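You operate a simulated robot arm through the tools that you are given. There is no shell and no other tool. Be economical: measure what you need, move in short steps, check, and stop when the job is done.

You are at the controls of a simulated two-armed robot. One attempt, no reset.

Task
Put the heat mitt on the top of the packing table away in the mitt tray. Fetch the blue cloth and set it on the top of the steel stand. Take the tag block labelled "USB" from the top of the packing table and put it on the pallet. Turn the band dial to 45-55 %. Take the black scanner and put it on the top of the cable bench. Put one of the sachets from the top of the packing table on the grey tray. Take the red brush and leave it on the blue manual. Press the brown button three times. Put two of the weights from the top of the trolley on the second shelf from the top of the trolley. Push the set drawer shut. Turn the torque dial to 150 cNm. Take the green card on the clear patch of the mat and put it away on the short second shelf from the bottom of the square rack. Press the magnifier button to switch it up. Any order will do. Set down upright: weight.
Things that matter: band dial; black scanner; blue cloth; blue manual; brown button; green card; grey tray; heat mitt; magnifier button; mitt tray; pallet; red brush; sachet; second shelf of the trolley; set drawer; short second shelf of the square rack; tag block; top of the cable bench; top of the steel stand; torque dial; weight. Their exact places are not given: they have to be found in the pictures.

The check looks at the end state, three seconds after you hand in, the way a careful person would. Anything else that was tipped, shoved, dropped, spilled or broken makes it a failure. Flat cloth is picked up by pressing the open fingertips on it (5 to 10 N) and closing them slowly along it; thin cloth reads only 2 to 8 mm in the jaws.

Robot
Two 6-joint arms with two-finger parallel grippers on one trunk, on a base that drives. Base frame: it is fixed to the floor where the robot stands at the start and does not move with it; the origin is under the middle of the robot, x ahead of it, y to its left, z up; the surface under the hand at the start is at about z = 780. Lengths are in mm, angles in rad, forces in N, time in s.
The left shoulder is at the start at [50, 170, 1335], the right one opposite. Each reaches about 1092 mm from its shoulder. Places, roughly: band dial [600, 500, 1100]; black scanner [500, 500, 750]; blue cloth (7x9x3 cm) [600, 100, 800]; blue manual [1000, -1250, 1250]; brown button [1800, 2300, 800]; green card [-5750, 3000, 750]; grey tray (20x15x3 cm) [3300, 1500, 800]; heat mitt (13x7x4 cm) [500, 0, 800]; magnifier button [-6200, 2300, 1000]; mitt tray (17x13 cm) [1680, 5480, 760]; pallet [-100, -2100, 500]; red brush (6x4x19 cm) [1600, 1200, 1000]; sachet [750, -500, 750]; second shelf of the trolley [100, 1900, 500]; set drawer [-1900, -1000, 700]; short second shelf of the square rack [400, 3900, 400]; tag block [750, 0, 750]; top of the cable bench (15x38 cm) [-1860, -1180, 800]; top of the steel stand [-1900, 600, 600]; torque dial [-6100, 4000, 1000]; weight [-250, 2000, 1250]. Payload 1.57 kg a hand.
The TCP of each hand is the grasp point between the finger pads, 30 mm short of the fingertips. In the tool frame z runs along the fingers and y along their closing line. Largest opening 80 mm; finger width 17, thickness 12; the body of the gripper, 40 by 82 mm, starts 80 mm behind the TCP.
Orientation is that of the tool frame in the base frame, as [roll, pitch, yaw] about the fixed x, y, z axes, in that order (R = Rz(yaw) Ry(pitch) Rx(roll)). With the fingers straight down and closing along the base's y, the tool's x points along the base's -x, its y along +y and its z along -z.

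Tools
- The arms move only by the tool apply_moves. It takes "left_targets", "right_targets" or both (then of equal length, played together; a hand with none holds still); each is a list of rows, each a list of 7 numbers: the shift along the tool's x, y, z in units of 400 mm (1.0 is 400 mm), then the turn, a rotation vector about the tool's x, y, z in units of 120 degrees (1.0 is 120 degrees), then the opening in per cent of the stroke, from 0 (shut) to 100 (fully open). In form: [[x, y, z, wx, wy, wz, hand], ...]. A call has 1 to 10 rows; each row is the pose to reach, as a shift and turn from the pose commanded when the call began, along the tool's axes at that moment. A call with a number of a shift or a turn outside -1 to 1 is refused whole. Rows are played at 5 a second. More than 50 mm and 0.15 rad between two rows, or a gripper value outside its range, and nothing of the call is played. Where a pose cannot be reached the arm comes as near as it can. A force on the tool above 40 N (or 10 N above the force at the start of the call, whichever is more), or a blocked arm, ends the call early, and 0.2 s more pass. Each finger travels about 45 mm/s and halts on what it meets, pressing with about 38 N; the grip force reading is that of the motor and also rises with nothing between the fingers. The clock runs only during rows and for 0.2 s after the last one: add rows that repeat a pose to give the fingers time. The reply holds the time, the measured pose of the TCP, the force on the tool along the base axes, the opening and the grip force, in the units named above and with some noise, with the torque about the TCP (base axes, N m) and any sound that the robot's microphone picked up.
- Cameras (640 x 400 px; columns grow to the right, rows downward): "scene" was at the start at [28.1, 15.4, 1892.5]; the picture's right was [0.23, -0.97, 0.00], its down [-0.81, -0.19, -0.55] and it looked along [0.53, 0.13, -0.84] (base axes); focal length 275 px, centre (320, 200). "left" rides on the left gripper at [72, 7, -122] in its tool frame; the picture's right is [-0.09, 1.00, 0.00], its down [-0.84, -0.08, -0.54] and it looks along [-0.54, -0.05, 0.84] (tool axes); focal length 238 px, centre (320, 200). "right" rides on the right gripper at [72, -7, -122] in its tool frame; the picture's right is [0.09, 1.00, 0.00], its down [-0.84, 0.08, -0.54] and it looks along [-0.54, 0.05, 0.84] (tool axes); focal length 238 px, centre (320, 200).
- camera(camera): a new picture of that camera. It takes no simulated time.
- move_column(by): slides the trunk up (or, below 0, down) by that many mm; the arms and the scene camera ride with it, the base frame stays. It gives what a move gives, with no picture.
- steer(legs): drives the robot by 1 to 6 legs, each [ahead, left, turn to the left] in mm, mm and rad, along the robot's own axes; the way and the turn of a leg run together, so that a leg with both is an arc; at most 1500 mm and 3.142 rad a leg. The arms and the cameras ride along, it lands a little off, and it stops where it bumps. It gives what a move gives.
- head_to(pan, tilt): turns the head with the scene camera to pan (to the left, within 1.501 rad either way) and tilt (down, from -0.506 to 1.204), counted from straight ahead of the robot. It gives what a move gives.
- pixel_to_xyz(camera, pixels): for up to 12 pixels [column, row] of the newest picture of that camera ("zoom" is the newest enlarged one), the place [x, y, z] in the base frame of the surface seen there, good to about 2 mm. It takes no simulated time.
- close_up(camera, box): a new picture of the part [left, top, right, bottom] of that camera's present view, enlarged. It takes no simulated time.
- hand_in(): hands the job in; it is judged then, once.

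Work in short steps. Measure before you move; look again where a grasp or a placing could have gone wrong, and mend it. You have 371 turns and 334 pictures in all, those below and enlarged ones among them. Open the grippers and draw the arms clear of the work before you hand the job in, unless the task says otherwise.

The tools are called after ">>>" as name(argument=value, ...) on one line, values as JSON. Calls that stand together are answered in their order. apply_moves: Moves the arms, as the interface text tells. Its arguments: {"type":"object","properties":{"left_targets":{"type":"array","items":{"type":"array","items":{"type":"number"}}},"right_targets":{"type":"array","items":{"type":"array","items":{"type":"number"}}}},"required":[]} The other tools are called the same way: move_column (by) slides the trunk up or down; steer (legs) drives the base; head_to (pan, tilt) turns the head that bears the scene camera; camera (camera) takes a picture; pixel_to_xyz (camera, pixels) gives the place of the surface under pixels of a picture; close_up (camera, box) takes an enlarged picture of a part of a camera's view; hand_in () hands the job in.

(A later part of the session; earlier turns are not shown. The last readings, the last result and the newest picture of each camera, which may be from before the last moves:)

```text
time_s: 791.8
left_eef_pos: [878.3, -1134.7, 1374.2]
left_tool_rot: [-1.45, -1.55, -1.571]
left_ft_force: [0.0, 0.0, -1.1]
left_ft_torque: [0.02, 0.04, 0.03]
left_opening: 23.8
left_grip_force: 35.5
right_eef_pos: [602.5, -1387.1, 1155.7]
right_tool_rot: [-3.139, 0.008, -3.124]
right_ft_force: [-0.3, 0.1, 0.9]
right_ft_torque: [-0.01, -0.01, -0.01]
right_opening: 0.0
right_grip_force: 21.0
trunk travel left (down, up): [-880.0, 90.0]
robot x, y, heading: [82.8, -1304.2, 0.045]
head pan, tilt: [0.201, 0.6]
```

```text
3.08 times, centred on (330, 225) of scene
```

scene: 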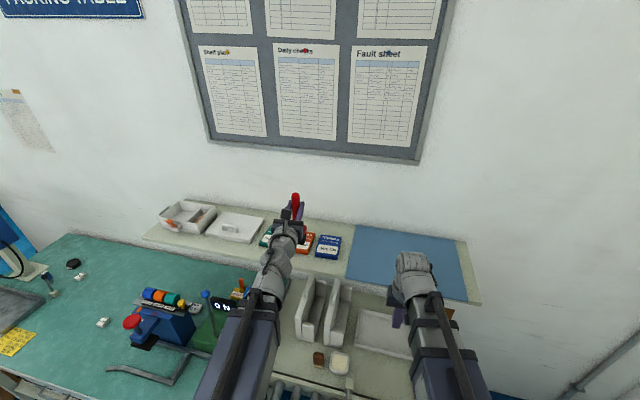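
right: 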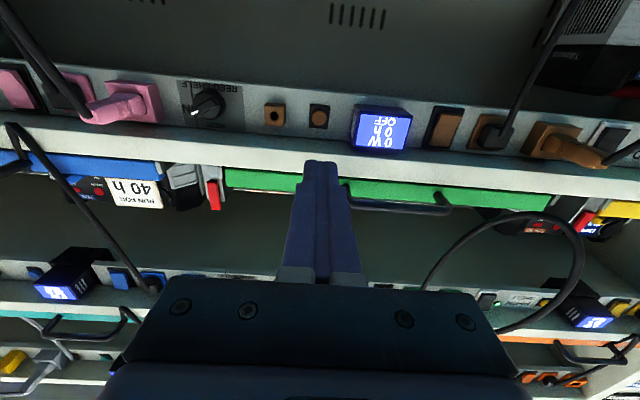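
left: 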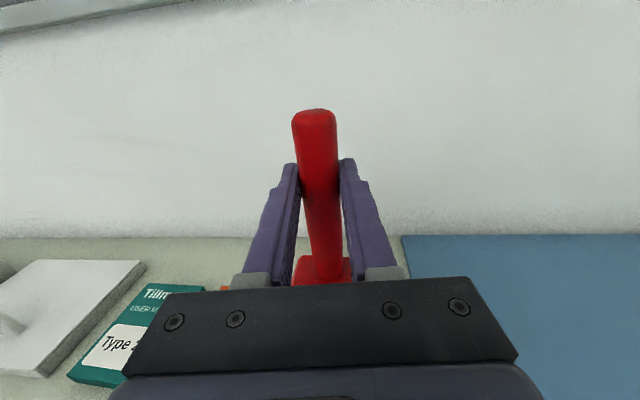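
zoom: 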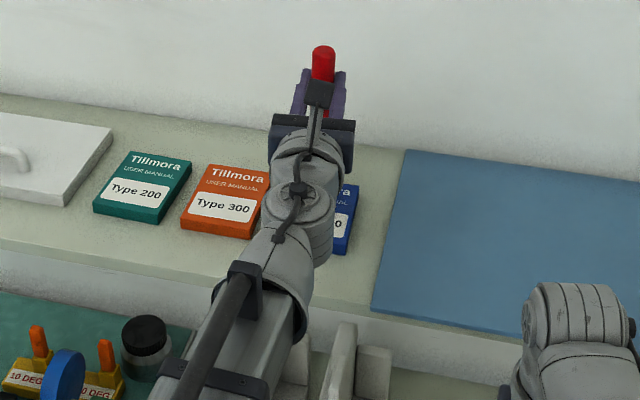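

Lower 16, then small steps until contact.

>>> move_column(by=-16)

>>> move_column(by=-3)

>>> move_column(by=-2)

```text
time_s: 792.5
left_eef_pos: [876.4, -1134.9, 1359.5]
left_tool_rot: [-1.446, -1.551, -1.575]
left_ft_force: [0.3, 0.6, -0.6]
left_ft_torque: [0.02, 0.03, -0.02]
left_opening: 23.8
left_grip_force: 35.6
right_eef_pos: [602.5, -1385.7, 1138.7]
right_tool_rot: [-3.139, 0.007, -3.123]
right_ft_force: [-0.6, -0.1, -0.8]
right_ft_torque: [-0.03, 0.0, -0.04]
right_opening: 0.0
right_grip_force: 21.1
trunk travel left (down, up): [-864.0, 106.0]
robot x, y, heading: [81.5, -1305.9, 0.047]
head pan, tilt: [0.201, 0.6]
```

```text
time_s: 793.0
left_eef_pos: [877.4, -1133.7, 1356.3]
left_tool_rot: [-1.452, -1.548, -1.572]
left_ft_force: [0.2, 0.6, -1.9]
left_ft_torque: [0.0, 0.02, 0.0]
left_opening: 23.8
left_grip_force: 36.0
right_eef_pos: [602.1, -1386.1, 1136.5]
right_tool_rot: [-3.14, 0.008, -3.125]
right_ft_force: [0.6, 0.3, 0.2]
right_ft_torque: [0.01, -0.02, 0.02]
right_opening: 0.0
right_grip_force: 21.5
trunk travel left (down, up): [-861.0, 109.0]
robot x, y, heading: [81.1, -1307.5, 0.046]
head pan, tilt: [0.201, 0.6]
```

```text
time_s: 793.5
left_eef_pos: [877.6, -1133.9, 1354.6]
left_tool_rot: [-1.453, -1.549, -1.57]
left_ft_force: [-0.3, 0.3, -1.1]
left_ft_torque: [0.02, 0.04, 0.01]
left_opening: 23.6
left_grip_force: 35.8
right_eef_pos: [602.6, -1386.6, 1134.9]
right_tool_rot: [-3.14, 0.009, -3.124]
right_ft_force: [-1.0, 0.0, -0.5]
right_ft_torque: [0.0, 0.0, 0.0]
right_opening: 0.0
right_grip_force: 21.7
trunk travel left (down, up): [-859.0, 111.0]
robot x, y, heading: [80.7, -1306.7, 0.045]
head pan, tilt: [0.201, 0.6]
```

>>> move_column(by=-2)

>>> move_column(by=-2)

>>> move_column(by=-2)

```text
time_s: 794.0
left_eef_pos: [876.8, -1134.6, 1353.2]
left_tool_rot: [-1.452, -1.549, -1.567]
left_ft_force: [-0.5, 0.3, -1.4]
left_ft_torque: [0.03, 0.0, 0.04]
left_opening: 23.8
left_grip_force: 36.6
right_eef_pos: [602.1, -1386.6, 1132.1]
right_tool_rot: [-3.14, 0.008, -3.125]
right_ft_force: [-0.8, 1.0, 2.0]
right_ft_torque: [0.01, 0.0, 0.01]
right_opening: 0.0
right_grip_force: 21.9
trunk travel left (down, up): [-857.0, 113.0]
robot x, y, heading: [83.1, -1305.5, 0.043]
head pan, tilt: [0.201, 0.6]
```

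```text
time_s: 794.5
left_eef_pos: [877.4, -1134.2, 1350.9]
left_tool_rot: [-1.451, -1.55, -1.568]
left_ft_force: [-0.5, -0.4, -2.0]
left_ft_torque: [-0.03, 0.01, 0.01]
left_opening: 24.0
left_grip_force: 36.3
right_eef_pos: [602.4, -1386.5, 1130.5]
right_tool_rot: [-3.141, 0.008, -3.125]
right_ft_force: [0.0, 0.6, 0.4]
right_ft_torque: [-0.04, 0.06, 0.03]
right_opening: 0.0
right_grip_force: 21.6
trunk travel left (down, up): [-855.0, 115.0]
robot x, y, heading: [81.4, -1306.5, 0.043]
head pan, tilt: [0.201, 0.6]
```

```text
time_s: 795.1
left_eef_pos: [877.5, -1134.2, 1349.9]
left_tool_rot: [-1.436, -1.549, -1.587]
left_ft_force: [1.5, 0.5, 4.8]
left_ft_torque: [-0.09, -0.18, 0.01]
left_opening: 24.0
left_grip_force: 36.4
right_eef_pos: [602.3, -1386.2, 1128.8]
right_tool_rot: [-3.141, 0.011, -3.124]
right_ft_force: [-0.5, 0.3, 1.7]
right_ft_torque: [0.0, 0.0, 0.0]
right_opening: 0.0
right_grip_force: 21.2
trunk travel left (down, up): [-853.0, 117.0]
robot x, y, heading: [83.3, -1304.2, 0.044]
head pan, tilt: [0.201, 0.6]
```

Contact. One more mm, then open slowly.

>>> move_column(by=-1)

>>> apply_moves(left_targets=[[0, 0, 0, 0, 0, 0, 35], [0, 0, 0, 0, 0, 0, 40], [0, 0, 0, 0, 0, 0, 50], [0, 0, 0, 0, 0, 0, 60], [0, 0, 0, 0, 0, 0, 60]])

>>> camera(camera="left")

```text
time_s: 795.6
left_eef_pos: [875.9, -1133.5, 1348.3]
left_tool_rot: [-1.403, -1.55, -1.617]
left_ft_force: [4.4, 2.5, 17.5]
left_ft_torque: [-0.17, -0.72, 0.09]
left_opening: 24.0
left_grip_force: 36.2
right_eef_pos: [601.4, -1385.7, 1128.6]
right_tool_rot: [-3.141, 0.012, -3.125]
right_ft_force: [0.3, 0.6, 0.2]
right_ft_torque: [-0.02, 0.03, 0.01]
right_opening: 0.3
right_grip_force: 20.8
trunk travel left (down, up): [-852.0, 118.0]
robot x, y, heading: [80.9, -1302.3, 0.041]
head pan, tilt: [0.201, 0.6]
```

```text
time_s: 796.8
left_eef_pos: [878.3, -1133.5, 1348.6]
left_tool_rot: [-1.45, -1.55, -1.572]
left_ft_force: [0.2, 0.2, -0.6]
left_ft_torque: [0.02, 0.0, 0.04]
left_opening: 47.8
left_grip_force: 0.2
right_eef_pos: [602.1, -1385.7, 1127.2]
right_tool_rot: [-3.14, 0.009, -3.125]
right_ft_force: [-0.3, 0.4, 0.4]
right_ft_torque: [-0.01, 0.02, -0.01]
right_opening: 0.1
right_grip_force: 20.8
trunk travel left (down, up): [-852.0, 118.0]
robot x, y, heading: [80.8, -1304.5, 0.042]
head pan, tilt: [0.201, 0.6]
```

```text
76 pictures are left
```

left: 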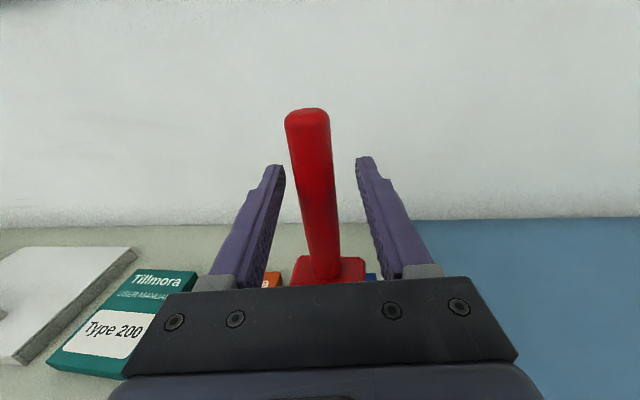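

Brush stands on the manual. Withdraw straight back.

>>> apply_moves(left_targets=[[0, 0, -0.04, 0, 0, 0, 60], [0, 0, -0.1, 0, 0, 0, 60], [0, 0, -0.2, 0, 0, 0, 60], [0, 0, -0.3, 0, 0, 0, 60], [0, 0, -0.4, 0, 0, 0, 60]])

>>> camera(camera="left")

>>> close_up(camera="scene", box=[270, 160, 390, 290])

```text
time_s: 798.0
left_eef_pos: [747.8, -1158.1, 1347.6]
left_tool_rot: [-1.516, -1.55, -1.506]
left_ft_force: [-0.6, 0.7, 0.7]
left_ft_torque: [-0.02, -0.01, 0.02]
left_opening: 48.3
left_grip_force: 0.0
left hand out of reach, approached as far as the arm can: row 5
right_eef_pos: [602.2, -1387.0, 1127.4]
right_tool_rot: [-3.141, 0.009, -3.124]
right_ft_force: [0.5, 0.7, -0.2]
right_ft_torque: [-0.01, 0.02, -0.01]
right_opening: 0.1
right_grip_force: 21.1
trunk travel left (down, up): [-852.0, 118.0]
robot x, y, heading: [82.2, -1305.6, 0.042]
head pan, tilt: [0.201, 0.6]
```

```text
75 pictures are left
```

left: 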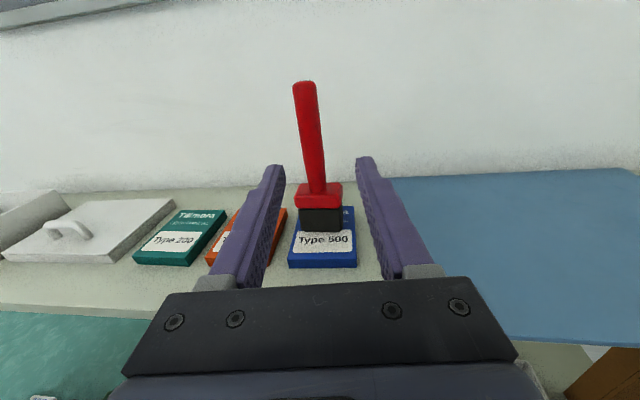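

```text
3.08 times, centred on (330, 225) of scene
```

zoom: 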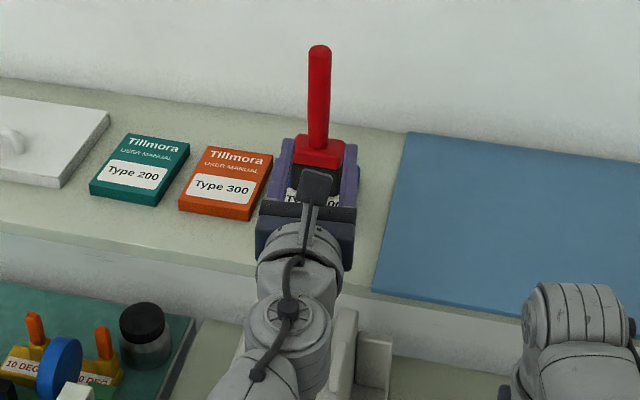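

Brush done. Back away and go to the sachets on the packing table.

>>> steer(legs=[[-160, 0, -0.04], [0, 1055, 0]])

>>> apply_moves(right_targets=[[-0.1, 0, 0, 0, 0, 0, 100], [-0.2, 0, 0, 0, 0, 0, 100], [-0.3, 0, 0, 0, 0, 0, 100], [-0.4, 0, 0, 0, 0, 0, 100]])

>>> camera(camera="right")

```text
time_s: 804.3
left_eef_pos: [583.9, -155.1, 1347.4]
left_tool_rot: [-1.496, -1.55, -1.557]
left_ft_force: [-0.1, 0.3, 0.5]
left_ft_torque: [0.01, 0.02, 0.01]
left_opening: 47.9
left_grip_force: 0.1
right_eef_pos: [430.7, -379.6, 1126.8]
right_tool_rot: [-3.139, 0.007, 3.128]
right_ft_force: [-0.1, -0.1, -0.5]
right_ft_torque: [0.0, 0.01, -0.01]
right_opening: 0.0
right_grip_force: 21.3
trunk travel left (down, up): [-852.0, 118.0]
robot x, y, heading: [-85.2, -281.5, 0.012]
head pan, tilt: [0.201, 0.6]
```

```text
time_s: 805.3
left_eef_pos: [584.6, -157.4, 1347.6]
left_tool_rot: [-1.518, -1.55, -1.535]
left_ft_force: [0.6, -0.5, 0.5]
left_ft_torque: [0.02, 0.01, -0.01]
left_opening: 48.2
left_grip_force: 0.0
right_eef_pos: [594.6, -381.2, 1127.0]
right_tool_rot: [-3.14, 0.01, 3.128]
right_ft_force: [-0.1, -0.6, 0.2]
right_ft_torque: [0.0, -0.01, -0.05]
right_opening: 79.9
right_grip_force: 0.0
trunk travel left (down, up): [-852.0, 118.0]
robot x, y, heading: [-85.6, -285.1, 0.015]
head pan, tilt: [0.201, 0.6]
```

```text
73 pictures are left
```

right: 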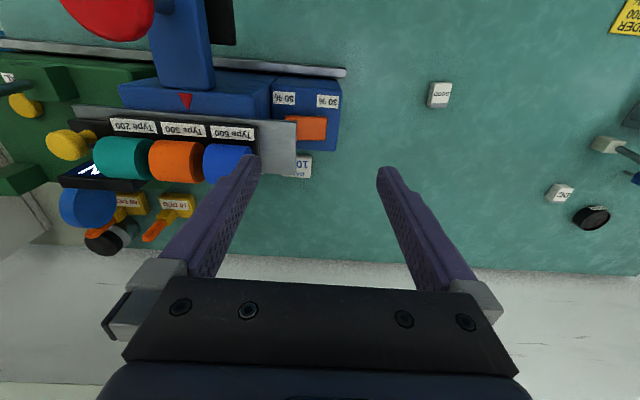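

The sachets lie behind the blue machine. Raise 60, move the right hand beyond the machine (yaw −90° so the camera is on the free side).

>>> move_column(by=80)

>>> apply_moves(right_targets=[[-0.04, 0.02, 0, 0, 0, 0.07, 100], [-0.08, 0.03, 0, 0, 0, 0.14, 100], [-0.12, 0.04, 0, 0, 0, 0.21, 100], [-0.16, 0.04, 0, 0, 0, 0.28, 100], [-0.2, 0.03, 0, 0, 0, 0.35, 100], [-0.24, 0.02, 0, 0, 0, 0.42, 100], [-0.28, 0.0, 0, 0, 0, 0.49, 100], [-0.32, -0.03, 0, 0, 0, 0.56, 100], [-0.34, -0.06, 0, 0, 0, 0.63, 100], [-0.36, -0.09, 0, 0, 0, 0.7, 100]])

>>> camera(camera="right")

```text
time_s: 806.5
left_eef_pos: [583.7, -156.2, 1427.1]
left_tool_rot: [-1.5, -1.55, -1.554]
left_ft_force: [0.5, -0.1, 0.1]
left_ft_torque: [-0.01, 0.02, 0.04]
left_opening: 47.9
left_grip_force: 0.1
right_eef_pos: [591.7, -382.2, 1206.6]
right_tool_rot: [-3.139, 0.009, 3.127]
right_ft_force: [-0.3, 0.5, 0.1]
right_ft_torque: [0.03, 0.03, 0.0]
right_opening: 79.9
right_grip_force: 0.0
trunk travel left (down, up): [-932.0, 38.0]
robot x, y, heading: [-84.7, -284.4, 0.011]
head pan, tilt: [0.201, 0.6]
```

```text
time_s: 808.4
left_eef_pos: [583.0, -154.6, 1428.7]
left_tool_rot: [-1.5, -1.548, -1.553]
left_ft_force: [-0.3, 0.0, -0.2]
left_ft_torque: [-0.03, 0.04, -0.01]
left_opening: 47.9
left_grip_force: 0.0
right_eef_pos: [718.9, -387.0, 1208.2]
right_tool_rot: [3.139, -0.016, 1.896]
right_ft_force: [-0.9, 10.2, 2.2]
right_ft_torque: [0.17, -0.02, 0.37]
right_opening: 80.0
right_grip_force: 0.1
trunk travel left (down, up): [-932.0, 38.0]
robot x, y, heading: [-85.1, -281.5, 0.016]
head pan, tilt: [0.201, 0.6]
stopped in row 9 (right hand): the force on the tool passed its limit at 49 N (the readings are from after the stop); the commanded pose is now the measured one
```

```text
72 pictures are left
```

right: 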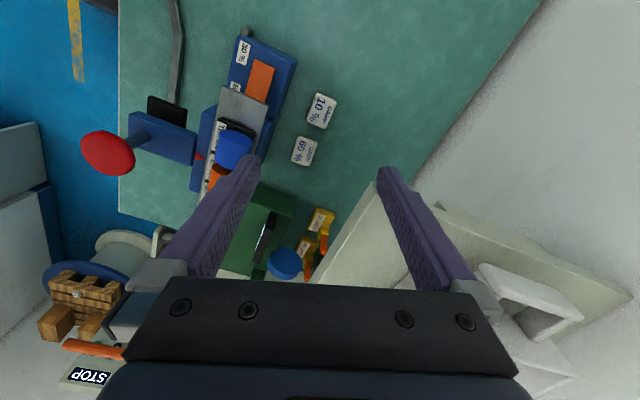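

The finger touched the fixed wall shelf's end; back off toward the free table side and finish the yaw.

>>> apply_moves(right_targets=[[0.1, -0.05, 0, 0, 0, 0, 80], [0.19, -0.095, 0, 0, 0, 0.05, 80], [0.22, -0.11, 0, 0, 0, 0.11, 80], [0.22, -0.11, 0, 0, 0, 0.162, 80]])

>>> head_to(pan=-0.6, tilt=0.75)

>>> camera(camera="scene")

>>> camera(camera="right")

```text
time_s: 809.4
left_eef_pos: [582.9, -155.2, 1427.6]
left_tool_rot: [-1.497, -1.55, -1.554]
left_ft_force: [0.4, 0.1, 0.0]
left_ft_torque: [-0.01, 0.0, 0.0]
left_opening: 48.2
left_grip_force: 0.2
right_eef_pos: [650.2, -321.0, 1206.3]
right_tool_rot: [-3.138, -0.013, 1.554]
right_ft_force: [-0.6, 0.9, -0.3]
right_ft_torque: [0.01, 0.01, 0.0]
right_opening: 64.1
right_grip_force: 0.0
right hand out of reach, approached as far as the arm can: row 2
trunk travel left (down, up): [-932.0, 38.0]
robot x, y, heading: [-85.4, -277.9, 0.01]
head pan, tilt: [0.201, 0.6]
```

```text
time_s: 810.5
left_eef_pos: [584.4, -154.9, 1427.4]
left_tool_rot: [-1.499, -1.551, -1.554]
left_ft_force: [-0.5, 0.3, -0.2]
left_ft_torque: [-0.02, -0.01, 0.0]
left_opening: 47.9
left_grip_force: 0.1
right_eef_pos: [649.3, -321.0, 1207.8]
right_tool_rot: [-3.14, -0.013, 1.555]
right_ft_force: [-1.0, 0.3, -0.5]
right_ft_torque: [0.01, 0.0, 0.01]
right_opening: 64.1
right_grip_force: 0.1
trunk travel left (down, up): [-932.0, 38.0]
robot x, y, heading: [-86.9, -282.5, 0.014]
head pan, tilt: [-0.6, 0.75]
```

```text
71 pictures are left
```

scene: 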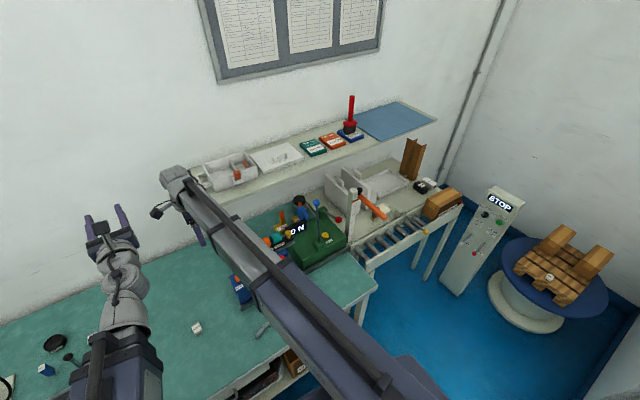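

```text
70 pictures are left
```

right: 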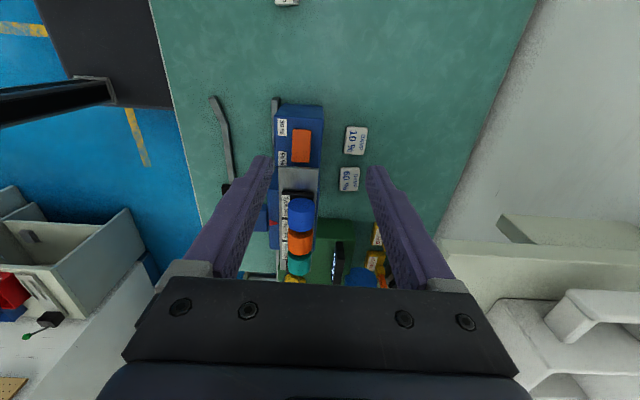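

Measure block, sachets and shelf end from here.

>>> pixel_to_xyz(camera="right", pixels=[[345, 128], [367, 128], [345, 154], [366, 154], [356, 140], [340, 170], [358, 190], [322, 120], [322, 160], [318, 110], [500, 222], [443, 242]])

>>> pixel_to_xyz(camera="right", pixels=[[317, 185], [315, 215], [355, 230], [470, 260], [300, 112], [385, 235], [330, 190]])

```text
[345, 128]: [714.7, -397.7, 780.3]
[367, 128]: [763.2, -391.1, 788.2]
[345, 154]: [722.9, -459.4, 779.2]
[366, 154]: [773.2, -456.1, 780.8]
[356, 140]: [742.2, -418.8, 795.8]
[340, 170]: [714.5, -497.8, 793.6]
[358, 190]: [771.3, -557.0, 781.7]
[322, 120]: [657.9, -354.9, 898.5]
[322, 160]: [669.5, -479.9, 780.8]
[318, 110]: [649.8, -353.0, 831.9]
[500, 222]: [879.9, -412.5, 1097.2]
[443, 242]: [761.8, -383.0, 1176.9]
```

```text
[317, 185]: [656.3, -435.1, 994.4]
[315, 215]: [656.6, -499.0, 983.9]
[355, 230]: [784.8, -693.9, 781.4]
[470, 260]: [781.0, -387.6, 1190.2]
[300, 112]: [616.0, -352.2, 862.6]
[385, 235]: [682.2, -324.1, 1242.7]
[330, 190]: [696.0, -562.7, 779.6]
```

Approach with the hand tilted 45° (wrist toward +y) so the forearm avoids the machine and shelf. Strafe left 100, tilt, lower.

>>> steer(legs=[[0, 100, 0]])

>>> apply_moves(right_targets=[[0, 0, 0, 0, -0.054, 0, 80], [0, 0, 0, 0, -0.108, 0, 80], [0, 0, 0, 0, -0.162, 0, 80], [0, 0, 0, 0, -0.216, 0, 80], [0, 0, 0, 0, -0.27, 0, 80], [0, 0, 0, 0, -0.324, 0, 80], [0, 0, 0, 0, -0.375, 0, 80]])

>>> move_column(by=-371)

>>> camera(camera="right")

```text
time_s: 811.7
left_eef_pos: [583.3, -55.7, 1427.3]
left_tool_rot: [-1.498, -1.55, -1.557]
left_ft_force: [-0.3, 0.0, 0.2]
left_ft_torque: [0.04, 0.02, -0.05]
left_opening: 48.2
left_grip_force: 0.1
right_eef_pos: [648.1, -221.7, 1206.7]
right_tool_rot: [-3.141, -0.012, 1.552]
right_ft_force: [-0.4, 0.3, -0.2]
right_ft_torque: [0.01, -0.01, 0.01]
right_opening: 64.3
right_grip_force: 0.0
trunk travel left (down, up): [-932.0, 38.0]
robot x, y, heading: [-85.5, -179.5, 0.01]
head pan, tilt: [-0.6, 0.75]
```

```text
time_s: 813.2
left_eef_pos: [582.3, -46.3, 1426.9]
left_tool_rot: [-1.514, -1.551, -1.515]
left_ft_force: [-0.7, 17.2, 1.9]
left_ft_torque: [-0.06, -0.01, 0.42]
left_opening: 32.7
left_grip_force: 0.0
right_eef_pos: [646.0, -229.5, 1257.0]
right_tool_rot: [-3.14, 0.682, 1.546]
right_ft_force: [-0.3, 0.4, -0.5]
right_ft_torque: [-0.05, 0.01, -0.03]
right_opening: 64.0
right_grip_force: 0.1
right hand out of reach, approached as far as the arm can: row 2, 3, 4, 5, 6, 7
trunk travel left (down, up): [-932.0, 38.0]
robot x, y, heading: [-88.1, -178.2, 0.012]
head pan, tilt: [-0.6, 0.75]
stopped in row 7 (left hand): the force on the tool passed its limit at 45 N (the readings are from after the stop); the commanded pose is now the measured one
```

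```text
time_s: 816.8
left_eef_pos: [582.5, -49.1, 1056.9]
left_tool_rot: [-1.512, -1.55, -1.522]
left_ft_force: [-2.5, 25.5, 0.5]
left_ft_torque: [-0.03, 0.01, 0.61]
left_opening: 25.8
left_grip_force: 0.1
right_eef_pos: [647.1, -227.7, 885.5]
right_tool_rot: [-3.139, 0.68, 1.549]
right_ft_force: [0.3, -0.1, -0.2]
right_ft_torque: [0.0, 0.01, -0.02]
right_opening: 64.1
right_grip_force: 0.0
trunk travel left (down, up): [-561.0, 409.0]
robot x, y, heading: [-85.3, -179.3, 0.007]
head pan, tilt: [-0.6, 0.75]
```

```text
69 pictures are left
```

right: 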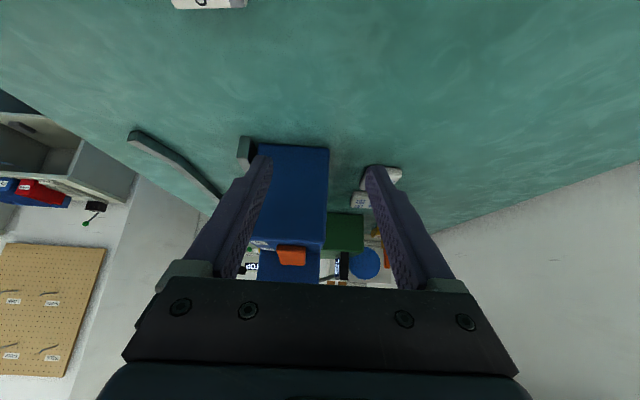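

The right wrist pressed against the left hand; move the left hand aside (+y 160).

>>> apply_moves(left_targets=[[0, -0.1, 0, 0, 0, 0, 0], [0, -0.2, 0, 0, 0, 0, 0], [0, -0.3, 0, 0, 0, 0, 0], [0, -0.4, 0, 0, 0, 0, 0]])

>>> camera(camera="scene")

```text
time_s: 817.8
left_eef_pos: [576.2, 106.9, 1056.9]
left_tool_rot: [-1.434, -1.549, -1.604]
left_ft_force: [-0.2, -0.2, -0.2]
left_ft_torque: [0.02, 0.0, -0.02]
left_opening: 0.0
left_grip_force: 21.6
left hand out of reach, approached as far as the arm can: row 1, 2, 3, 4
right_eef_pos: [647.2, -227.5, 885.7]
right_tool_rot: [-3.14, 0.68, 1.548]
right_ft_force: [-0.5, 0.1, 0.1]
right_ft_torque: [0.04, 0.0, 0.02]
right_opening: 64.0
right_grip_force: 0.1
trunk travel left (down, up): [-561.0, 409.0]
robot x, y, heading: [-86.8, -182.7, 0.009]
head pan, tilt: [-0.6, 0.75]
```

```text
68 pictures are left
```

scene: 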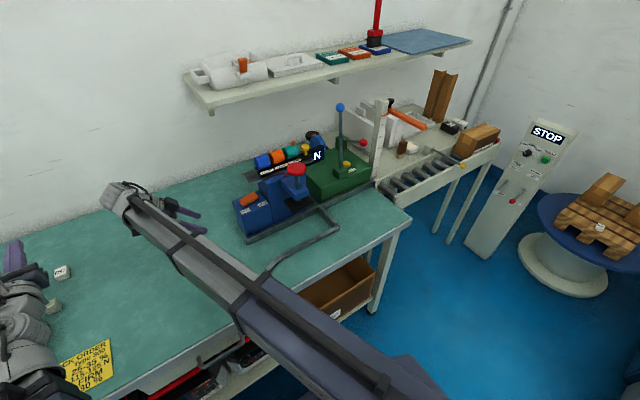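

Move first in x, then along −y to the sachet.

>>> apply_moves(right_targets=[[0, 0.12, 0, 0, 0, 0, 75], [0, 0.2475, 0, 0, 0, 0, 75], [-0.086, 0.2475, 0.07, 0, 0, 0, 75], [-0.172, 0.2475, 0.139, 0, 0, 0, 75], [-0.258, 0.2475, 0.208, 0, 0, 0, 75], [-0.344, 0.2475, 0.278, 0, 0, 0, 75]])

>>> camera(camera="right")

```text
refused: row 2 steps farther than a row can; nothing moved
```

```text
67 pictures are left
```

right: 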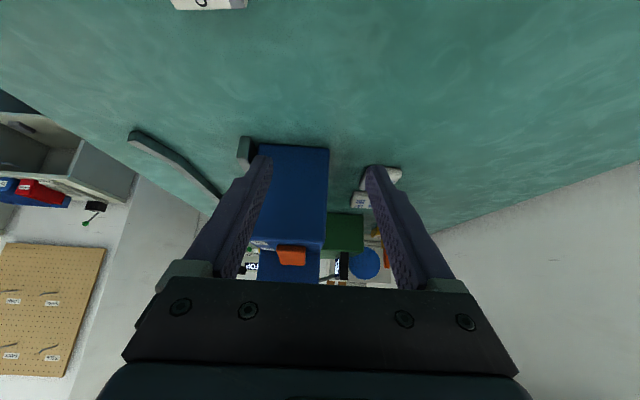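

>>> apply_moves(right_targets=[[0, 0.12, 0, 0, 0, 0, 75], [0, 0.23, 0, 0, 0, 0, 75], [-0.06, 0.2475, 0.05, 0, 0, 0, 75], [-0.13, 0.2475, 0.105, 0, 0, 0, 75], [-0.2, 0.2475, 0.162, 0, 0, 0, 75], [-0.27, 0.2475, 0.218, 0, 0, 0, 75], [-0.344, 0.2475, 0.278, 0, 0, 0, 75]])

>>> camera(camera="right")

```text
time_s: 819.4
left_eef_pos: [575.7, 107.3, 1057.4]
left_tool_rot: [-1.441, -1.55, -1.596]
left_ft_force: [-0.5, 0.4, 0.3]
left_ft_torque: [0.01, -0.03, 0.02]
left_opening: 0.1
left_grip_force: 21.0
right_eef_pos: [743.3, -403.7, 886.6]
right_tool_rot: [-3.141, 0.682, 1.547]
right_ft_force: [0.3, 0.0, 0.3]
right_ft_torque: [0.01, 0.03, 0.01]
right_opening: 60.0
right_grip_force: 0.1
trunk travel left (down, up): [-561.0, 409.0]
robot x, y, heading: [-89.6, -181.8, 0.007]
head pan, tilt: [-0.6, 0.75]
```

```text
66 pictures are left
```

right: 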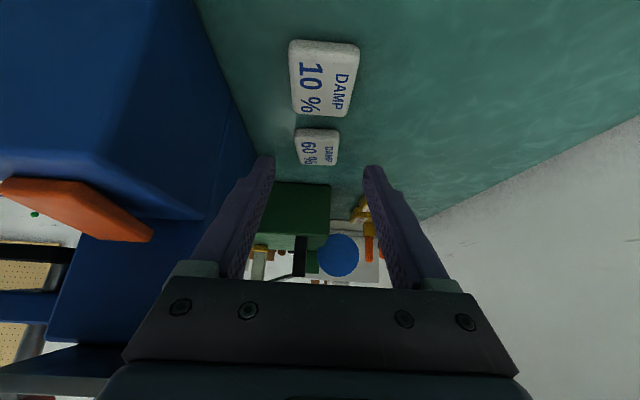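

>>> pixel_to_xyz(camera="right", pixels=[[292, 45], [357, 48], [296, 108], [347, 112], [322, 78], [298, 135], [336, 135], [318, 115]])

```text
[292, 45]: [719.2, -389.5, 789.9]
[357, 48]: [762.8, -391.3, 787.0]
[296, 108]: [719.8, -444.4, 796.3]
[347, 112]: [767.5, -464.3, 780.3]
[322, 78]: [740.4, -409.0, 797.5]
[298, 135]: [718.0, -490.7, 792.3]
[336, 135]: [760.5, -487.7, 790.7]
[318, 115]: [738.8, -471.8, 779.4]
```

Sachet centre (741,−420), 48 mm wide. Lower 75 and close.

>>> move_column(by=-65)

>>> camera(camera="right")

>>> move_column(by=-10)

```text
time_s: 820.4
left_eef_pos: [576.9, 105.1, 992.3]
left_tool_rot: [-1.438, -1.549, -1.6]
left_ft_force: [0.2, 0.0, -0.1]
left_ft_torque: [0.01, -0.01, -0.03]
left_opening: 0.0
left_grip_force: 21.4
right_eef_pos: [743.2, -403.6, 820.4]
right_tool_rot: [-3.138, 0.682, 1.549]
right_ft_force: [0.8, -0.3, -0.4]
right_ft_torque: [0.02, -0.02, 0.0]
right_opening: 59.8
right_grip_force: 0.0
trunk travel left (down, up): [-496.0, 474.0]
robot x, y, heading: [-86.2, -180.8, 0.009]
head pan, tilt: [-0.6, 0.75]
```

```text
65 pictures are left
```

right: 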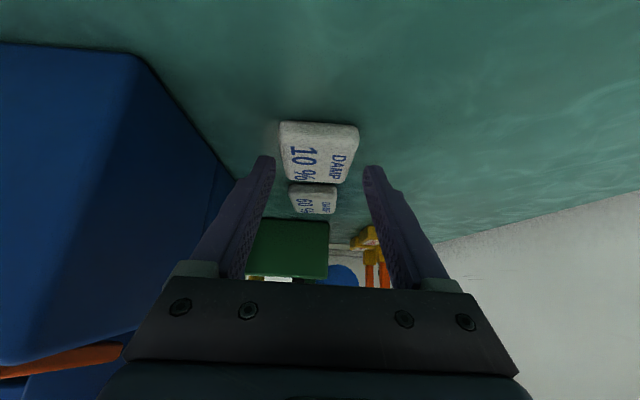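

```text
time_s: 821.0
left_eef_pos: [576.9, 105.2, 981.1]
left_tool_rot: [-1.437, -1.548, -1.599]
left_ft_force: [-0.3, -0.2, 0.3]
left_ft_torque: [0.01, 0.05, 0.0]
left_opening: 0.0
left_grip_force: 21.6
right_eef_pos: [742.4, -403.2, 811.3]
right_tool_rot: [-3.138, 0.683, 1.547]
right_ft_force: [0.1, 0.8, 0.2]
right_ft_torque: [-0.01, -0.01, 0.01]
right_opening: 60.0
right_grip_force: 0.1
trunk travel left (down, up): [-486.0, 484.0]
robot x, y, heading: [-88.3, -180.6, 0.01]
head pan, tilt: [-0.6, 0.75]
```

>>> apply_moves(right_targets=[[0, 0, 0, 0, 0, 0, 60], [0, 0, 0, 0, 0, 0, 40], [0, 0, 0, 0, 0, 0, 20], [0, 0, 0, 0, 0, 0, 0], [0, 0, 0, 0, 0, 0, 0], [0, 0, 0, 0, 0, 0, 0], [0, 0, 0, 0, 0, 0, 0]])

>>> move_column(by=30)

>>> camera(camera="right")

```text
time_s: 822.6
left_eef_pos: [576.7, 107.1, 981.7]
left_tool_rot: [-1.442, -1.551, -1.598]
left_ft_force: [-0.3, 0.2, 0.7]
left_ft_torque: [0.03, 0.0, 0.04]
left_opening: 0.0
left_grip_force: 21.6
right_eef_pos: [743.8, -403.5, 811.0]
right_tool_rot: [-3.141, 0.682, 1.547]
right_ft_force: [-0.3, 0.7, 0.8]
right_ft_torque: [-0.02, 0.02, 0.03]
right_opening: 48.8
right_grip_force: 37.9
trunk travel left (down, up): [-486.0, 484.0]
robot x, y, heading: [-88.8, -181.5, 0.011]
head pan, tilt: [-0.6, 0.75]
```

```text
time_s: 823.3
left_eef_pos: [576.1, 105.4, 1011.1]
left_tool_rot: [-1.45, -1.551, -1.589]
left_ft_force: [-0.1, 0.1, -0.2]
left_ft_torque: [0.0, -0.02, 0.03]
left_opening: 0.1
left_grip_force: 20.9
right_eef_pos: [743.2, -403.4, 840.3]
right_tool_rot: [-3.139, 0.682, 1.549]
right_ft_force: [-0.1, -0.2, -0.3]
right_ft_torque: [-0.01, 0.0, 0.01]
right_opening: 48.7
right_grip_force: 37.7
trunk travel left (down, up): [-516.0, 454.0]
robot x, y, heading: [-90.0, -182.6, 0.01]
head pan, tilt: [-0.6, 0.75]
```

```text
64 pictures are left
```

right: 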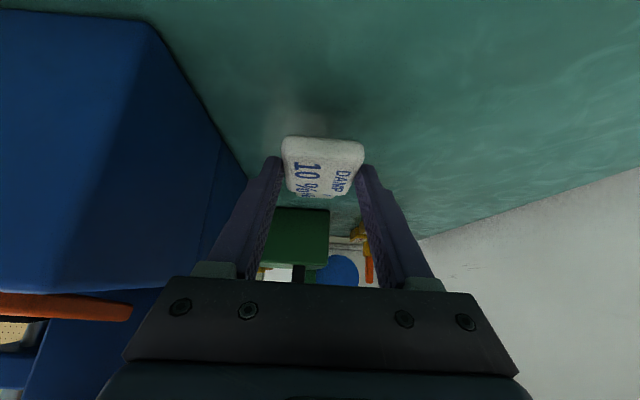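

Sachet held. Retreat along +y first, then raise.

>>> apply_moves(right_targets=[[0.07, 0, -0.056, 0, 0, 0, 0], [0.14, 0, -0.113, 0, 0, 0, 0], [0.21, 0, -0.17, 0, 0, 0, 0], [0.28, 0, -0.226, 0, 0, 0, 0], [0.344, -0.02, -0.278, 0, 0, 0, 0], [0.344, -0.12, -0.278, 0, 0, 0, 0], [0.344, -0.24, -0.278, 0, 0, 0, 0]])

>>> move_column(by=390)

>>> camera(camera="right")

```text
time_s: 824.9
left_eef_pos: [576.2, 106.8, 1012.7]
left_tool_rot: [-1.427, -1.548, -1.61]
left_ft_force: [-0.4, 0.4, 0.2]
left_ft_torque: [0.03, -0.03, 0.01]
left_opening: 0.0
left_grip_force: 21.1
right_eef_pos: [649.0, -225.1, 840.9]
right_tool_rot: [-3.139, 0.682, 1.549]
right_ft_force: [-0.1, 0.4, -0.6]
right_ft_torque: [0.01, 0.03, -0.01]
right_opening: 48.8
right_grip_force: 38.1
trunk travel left (down, up): [-516.0, 454.0]
robot x, y, heading: [-89.0, -178.2, 0.014]
head pan, tilt: [-0.6, 0.75]
```

```text
time_s: 828.7
left_eef_pos: [577.0, 105.4, 1401.4]
left_tool_rot: [-1.446, -1.55, -1.593]
left_ft_force: [0.6, -0.2, 0.5]
left_ft_torque: [0.01, 0.01, 0.01]
left_opening: 0.1
left_grip_force: 21.3
right_eef_pos: [649.9, -224.4, 1230.5]
right_tool_rot: [-3.138, 0.684, 1.549]
right_ft_force: [0.1, -0.9, -0.6]
right_ft_torque: [0.02, 0.03, 0.0]
right_opening: 48.8
right_grip_force: 38.1
trunk travel left (down, up): [-906.0, 64.0]
robot x, y, heading: [-86.3, -183.2, 0.011]
head pan, tilt: [-0.6, 0.75]
```

```text
63 pictures are left
```

right: 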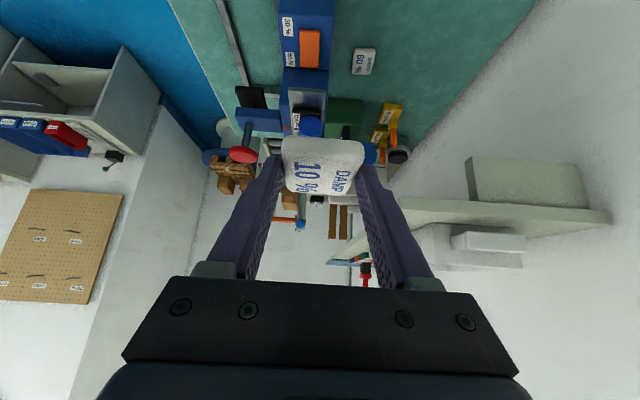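

Back away, then swing the right hand to a forward-tilted pose and lower the left hand for travel.

>>> steer(legs=[[-520, 0, 0]])

>>> apply_moves(right_targets=[[-0.02, 0, 0.017, -0.0425, 0, -0.0525, 0], [-0.04, 0, 0.034, -0.085, 0, -0.105, 0], [-0.06, 0, 0.05, -0.1275, 0, -0.1575, 0], [-0.08, 0, 0.07, -0.17, 0, -0.21, 0], [-0.1, 0, 0.085, -0.2125, 0, -0.2625, 0], [-0.12, 0, 0.1, -0.255, 0, -0.315, 0], [-0.14, 0, 0.12, -0.2975, 0, -0.3675, 0], [-0.16, 0, 0.135, -0.34, 0, -0.42, 0], [-0.18, 0, 0.15, -0.3825, 0, -0.4725, 0], [-0.21, 0, 0.17, -0.425, 0, -0.525, 0]])

>>> apply_moves(left_targets=[[0, 0.03, 0, 0, -0.07, 0, 0], [0, 0.06, 0, 0, -0.14, 0, 0], [0, 0.1, 0, 0, -0.21, 0, 0], [0, 0.14, 0, 0, -0.28, 0, 0], [0, 0.18, 0, 0, -0.35, 0, 0], [0, 0.22, 0, 0, -0.42, 0, 0], [0, 0.26, 0, 0, -0.49, 0, 0], [0, 0.3, 0, 0, -0.56, 0, 0], [0, 0.34, -0.03, 0, -0.63, 0, 0], [0, 0.36, -0.06, 0, -0.7, 0, 0]])

>>> camera(camera="right")

```text
time_s: 831.7
left_eef_pos: [51.8, 99.5, 1402.2]
left_tool_rot: [-1.418, -1.55, -1.622]
left_ft_force: [-0.8, 1.1, -0.2]
left_ft_torque: [0.0, 0.01, 0.02]
left_opening: 0.0
left_grip_force: 21.5
right_eef_pos: [125.1, -231.5, 1230.7]
right_tool_rot: [-3.14, 0.682, 1.547]
right_ft_force: [0.3, -0.9, -0.5]
right_ft_torque: [-0.02, -0.03, -0.02]
right_opening: 48.8
right_grip_force: 37.9
trunk travel left (down, up): [-906.0, 64.0]
robot x, y, heading: [-610.6, -188.9, 0.01]
head pan, tilt: [-0.6, 0.75]
```

```text
time_s: 833.9
left_eef_pos: [53.4, 100.4, 1401.8]
left_tool_rot: [-1.437, -1.547, -1.602]
left_ft_force: [-0.6, -0.3, 0.2]
left_ft_torque: [0.01, 0.02, 0.01]
left_opening: 0.0
left_grip_force: 21.5
right_eef_pos: [123.2, -338.9, 1229.9]
right_tool_rot: [3.14, 0.679, 2.964]
right_ft_force: [-0.1, 0.4, -0.6]
right_ft_torque: [-0.01, 0.02, -0.02]
right_opening: 48.7
right_grip_force: 38.1
trunk travel left (down, up): [-906.0, 64.0]
robot x, y, heading: [-609.7, -186.9, 0.01]
head pan, tilt: [-0.6, 0.75]
```

```text
time_s: 836.1
left_eef_pos: [43.3, -13.3, 1191.5]
left_tool_rot: [2.866, -0.127, 0.102]
left_ft_force: [-0.5, -0.1, 0.3]
left_ft_torque: [0.02, -0.02, 0.0]
left_opening: 0.1
left_grip_force: 21.1
left hand out of reach, approached as far as the arm can: row 1, 2, 3, 4, 5, 6, 7, 8, 9, 10
right_eef_pos: [123.0, -340.4, 1229.1]
right_tool_rot: [-3.14, 0.678, 2.961]
right_ft_force: [-0.3, 0.2, -0.9]
right_ft_torque: [0.03, 0.01, 0.02]
right_opening: 48.6
right_grip_force: 38.1
trunk travel left (down, up): [-906.0, 64.0]
robot x, y, heading: [-613.7, -193.2, 0.01]
head pan, tilt: [-0.6, 0.75]
```

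```text
62 pictures are left
```

right: 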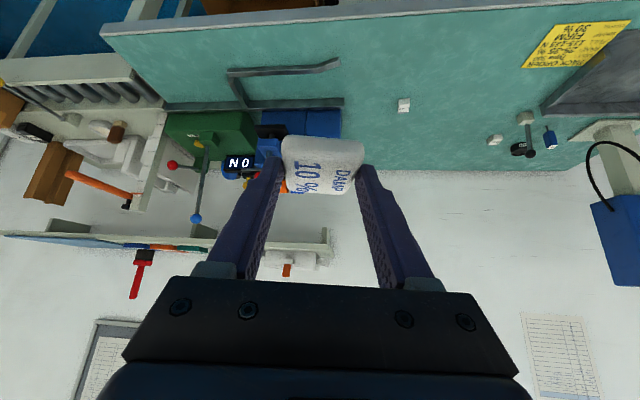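

Travel pose fine. Reverse west and go round to the corridor.

>>> steer(legs=[[-1400, 0, -0.01], [-440, 40, 0], [0, 1400, 0], [0, 1320, 0]])

```text
time_s: 858.1
left_eef_pos: [-1817.8, 2694.0, 1191.0]
left_tool_rot: [2.863, -0.129, 0.095]
left_ft_force: [0.2, 0.6, 0.1]
left_ft_torque: [-0.01, 0.01, 0.01]
left_opening: 0.0
left_grip_force: 21.2
right_eef_pos: [-1740.0, 2366.0, 1229.4]
right_tool_rot: [-3.14, 0.678, 2.956]
right_ft_force: [-1.0, -0.3, -0.4]
right_ft_torque: [-0.01, -0.01, 0.0]
right_opening: 48.9
right_grip_force: 38.3
trunk travel left (down, up): [-906.0, 64.0]
robot x, y, heading: [-2473.9, 2523.5, 0.006]
head pan, tilt: [-0.6, 0.75]
```

>>> steer(legs=[[1300, 70, -0.006], [700, 0, 0]])

```text
time_s: 868.1
left_eef_pos: [188.5, 2809.2, 1191.1]
left_tool_rot: [2.863, -0.132, 0.106]
left_ft_force: [-0.6, 0.7, 0.8]
left_ft_torque: [0.02, 0.01, 0.02]
left_opening: 0.0
left_grip_force: 21.0
right_eef_pos: [269.4, 2483.4, 1229.3]
right_tool_rot: [-3.139, 0.679, 2.967]
right_ft_force: [-0.3, 0.5, -0.3]
right_ft_torque: [-0.01, -0.01, -0.01]
right_opening: 48.8
right_grip_force: 38.2
trunk travel left (down, up): [-906.0, 64.0]
robot x, y, heading: [-468.8, 2630.5, 0.022]
head pan, tilt: [-0.6, 0.75]
```

Now turn left and thread the gap again as before.

>>> steer(legs=[[1400, 0, -0.015], [280, 80, 0], [0, 0, 1.571]])

```text
time_s: 875.9
left_eef_pos: [1681.3, 2846.5, 1191.3]
left_tool_rot: [2.863, -0.132, 0.097]
left_ft_force: [-0.4, -0.4, 0.2]
left_ft_torque: [-0.01, 0.0, -0.01]
left_opening: 0.1
left_grip_force: 20.8
right_eef_pos: [1752.4, 2520.2, 1226.0]
right_tool_rot: [-3.136, 0.659, 2.956]
right_ft_force: [-0.3, 4.0, -3.0]
right_ft_torque: [0.14, 0.04, 0.03]
right_opening: 48.8
right_grip_force: 37.9
trunk travel left (down, up): [-906.0, 64.0]
robot x, y, heading: [1024.9, 2678.3, 0.002]
head pan, tilt: [-0.6, 0.75]
stopped in leg 2: the force on the tool passed its limit at 89 N (the readings are from after the stop); the commanded pose is now the measured one
```

My right hand bumped the rack front. Back off at once and inspect.

>>> steer(legs=[[-200, 0, 0]])

>>> head_to(pan=-0.15, tilt=0.6)

>>> camera(camera="scene")

>>> camera(camera="right")

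```text
time_s: 877.5
left_eef_pos: [1478.8, 2843.4, 1193.2]
left_tool_rot: [2.862, -0.133, 0.094]
left_ft_force: [-0.1, -0.7, 0.1]
left_ft_torque: [0.02, -0.02, 0.04]
left_opening: 0.1
left_grip_force: 21.1
right_eef_pos: [1551.6, 2517.0, 1228.3]
right_tool_rot: [-3.138, 0.661, 2.955]
right_ft_force: [-0.4, 0.8, -1.0]
right_ft_torque: [0.02, -0.04, -0.01]
right_opening: 48.7
right_grip_force: 37.7
trunk travel left (down, up): [-906.0, 64.0]
robot x, y, heading: [825.5, 2672.2, -0.0]
head pan, tilt: [-0.6, 0.75]
```

```text
time_s: 878.4
left_eef_pos: [1479.9, 2844.8, 1192.0]
left_tool_rot: [2.861, -0.13, 0.094]
left_ft_force: [0.7, 0.1, 0.7]
left_ft_torque: [-0.04, 0.0, -0.04]
left_opening: 0.0
left_grip_force: 21.4
right_eef_pos: [1552.7, 2516.2, 1227.6]
right_tool_rot: [-3.137, 0.661, 2.955]
right_ft_force: [-1.0, 0.4, 0.4]
right_ft_torque: [-0.03, -0.02, 0.05]
right_opening: 48.7
right_grip_force: 38.5
trunk travel left (down, up): [-906.0, 64.0]
robot x, y, heading: [823.2, 2671.4, 0.003]
head pan, tilt: [-0.15, 0.6]
```

```text
61 pictures are left
```

scene: 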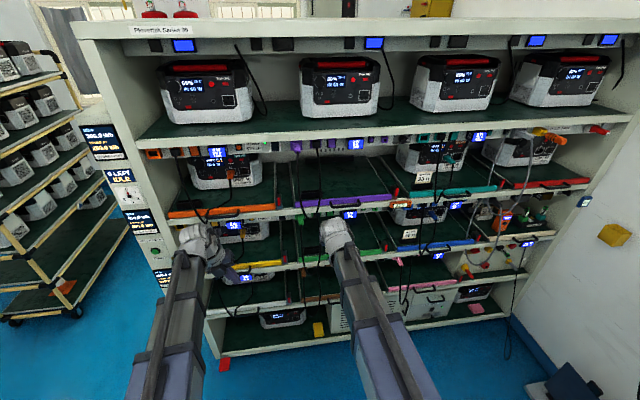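

```text
60 pictures are left
```

right: 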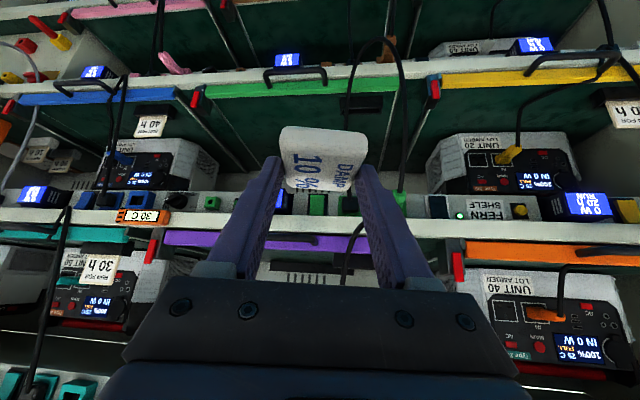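

Zoom on the purple bay header where contact happened and compare with before.

>>> close_up(camera="scene", box=[260, 130, 440, 230])

```text
3.56 times, centred on (350, 180) of scene
```

zoom: 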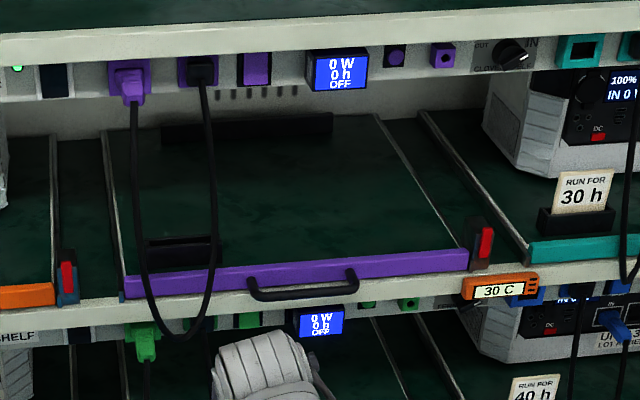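

Nothing appears displaced. Turn left here, then approach the gap with the hands forward.

>>> steer(legs=[[0, 0, 1.571], [180, -480, 0], [200, 0, 0]])

```text
time_s: 886.4
left_eef_pos: [1107.5, 3714.9, 1190.9]
left_tool_rot: [2.863, -0.132, 1.689]
left_ft_force: [0.3, 0.2, -1.7]
left_ft_torque: [0.01, 0.0, -0.02]
left_opening: 0.0
left_grip_force: 21.1
right_eef_pos: [1432.1, 3795.9, 1227.6]
right_tool_rot: [-3.138, 0.659, -1.733]
right_ft_force: [0.2, 0.0, -1.0]
right_ft_torque: [0.0, 0.05, 0.0]
right_opening: 49.0
right_grip_force: 38.1
trunk travel left (down, up): [-906.0, 64.0]
robot x, y, heading: [1292.7, 3061.4, 1.604]
head pan, tilt: [-0.15, 0.6]
```

>>> steer(legs=[[0, 0, -0.033], [290, -145, 0], [155, 5, 0], [0, -120, 0], [110, -70, 0]])

```text
time_s: 891.7
left_eef_pos: [1465.5, 4282.5, 1190.5]
left_tool_rot: [2.864, -0.131, 1.659]
left_ft_force: [0.7, 0.0, -0.4]
left_ft_torque: [-0.02, -0.01, 0.01]
left_opening: 0.0
left_grip_force: 21.2
right_eef_pos: [1792.4, 4352.0, 1227.0]
right_tool_rot: [-3.139, 0.658, -1.766]
right_ft_force: [0.7, -0.4, 0.5]
right_ft_torque: [-0.02, 0.03, -0.01]
right_opening: 48.7
right_grip_force: 38.0
trunk travel left (down, up): [-906.0, 64.0]
robot x, y, heading: [1628.4, 3624.8, 1.569]
head pan, tilt: [-0.15, 0.6]
```

Through. Turn right to face +x here, then look ahead.

>>> steer(legs=[[10, 10, 0], [0, 0, -1.57]])

>>> head_to(pan=-0.6, tilt=0.5)

>>> camera(camera="scene")

```text
time_s: 896.3
left_eef_pos: [2276.0, 3792.1, 1191.7]
left_tool_rot: [2.863, -0.132, 0.077]
left_ft_force: [0.7, -0.6, -0.5]
left_ft_torque: [-0.01, -0.01, 0.0]
left_opening: 0.0
left_grip_force: 21.0
right_eef_pos: [2343.9, 3465.3, 1228.0]
right_tool_rot: [-3.14, 0.661, 2.933]
right_ft_force: [-0.1, 0.1, -0.1]
right_ft_torque: [0.02, 0.0, -0.01]
right_opening: 48.7
right_grip_force: 38.1
trunk travel left (down, up): [-906.0, 64.0]
robot x, y, heading: [1622.5, 3633.8, -0.016]
head pan, tilt: [-0.15, 0.6]
```

```text
time_s: 897.2
left_eef_pos: [2277.1, 3793.4, 1191.5]
left_tool_rot: [2.863, -0.131, 0.078]
left_ft_force: [-0.4, 0.2, 0.7]
left_ft_torque: [0.04, 0.01, 0.0]
left_opening: 0.0
left_grip_force: 21.9
right_eef_pos: [2343.1, 3465.7, 1227.7]
right_tool_rot: [-3.137, 0.661, 2.935]
right_ft_force: [-0.5, 0.3, -0.5]
right_ft_torque: [0.0, -0.02, -0.02]
right_opening: 48.9
right_grip_force: 38.0
trunk travel left (down, up): [-906.0, 64.0]
robot x, y, heading: [1620.5, 3633.6, -0.017]
head pan, tilt: [-0.6, 0.499]
```

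```text
58 pictures are left
```

scene: 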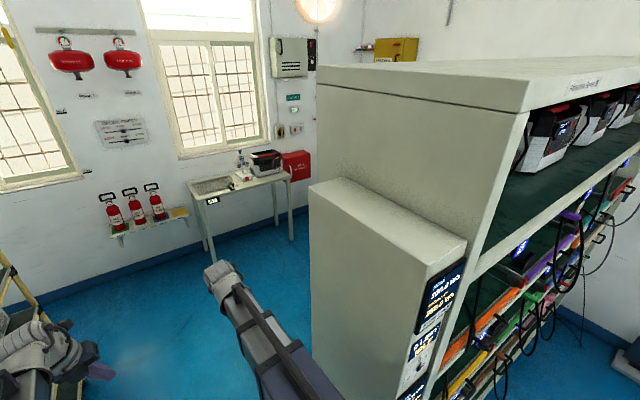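

A small bench with a grey tray stands by the east wall at (210,187). Measure.

>>> close_up(camera="scene", box=[180, 140, 320, 250])

>>> pixel_to_xyz(camera="scene", pixels=[[210, 186], [195, 183], [228, 181], [208, 196], [240, 185], [265, 160], [213, 263], [290, 240], [300, 160], [150, 215], [180, 208], [312, 190]])

```text
3.64 times, centred on (250, 195) of scene
```

zoom: 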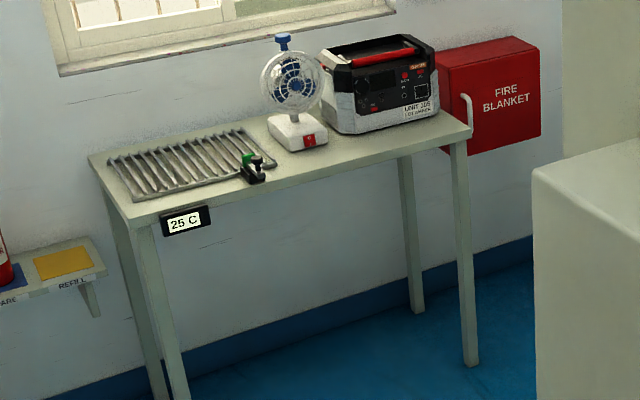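

```text
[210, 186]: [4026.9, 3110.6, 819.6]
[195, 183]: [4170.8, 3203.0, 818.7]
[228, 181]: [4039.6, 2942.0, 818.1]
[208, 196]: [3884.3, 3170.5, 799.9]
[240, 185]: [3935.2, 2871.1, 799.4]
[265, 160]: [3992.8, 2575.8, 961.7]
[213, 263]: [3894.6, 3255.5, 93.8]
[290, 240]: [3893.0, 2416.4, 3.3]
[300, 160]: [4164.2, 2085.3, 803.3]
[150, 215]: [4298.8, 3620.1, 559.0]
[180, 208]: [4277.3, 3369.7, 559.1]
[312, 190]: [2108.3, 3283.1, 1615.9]
```

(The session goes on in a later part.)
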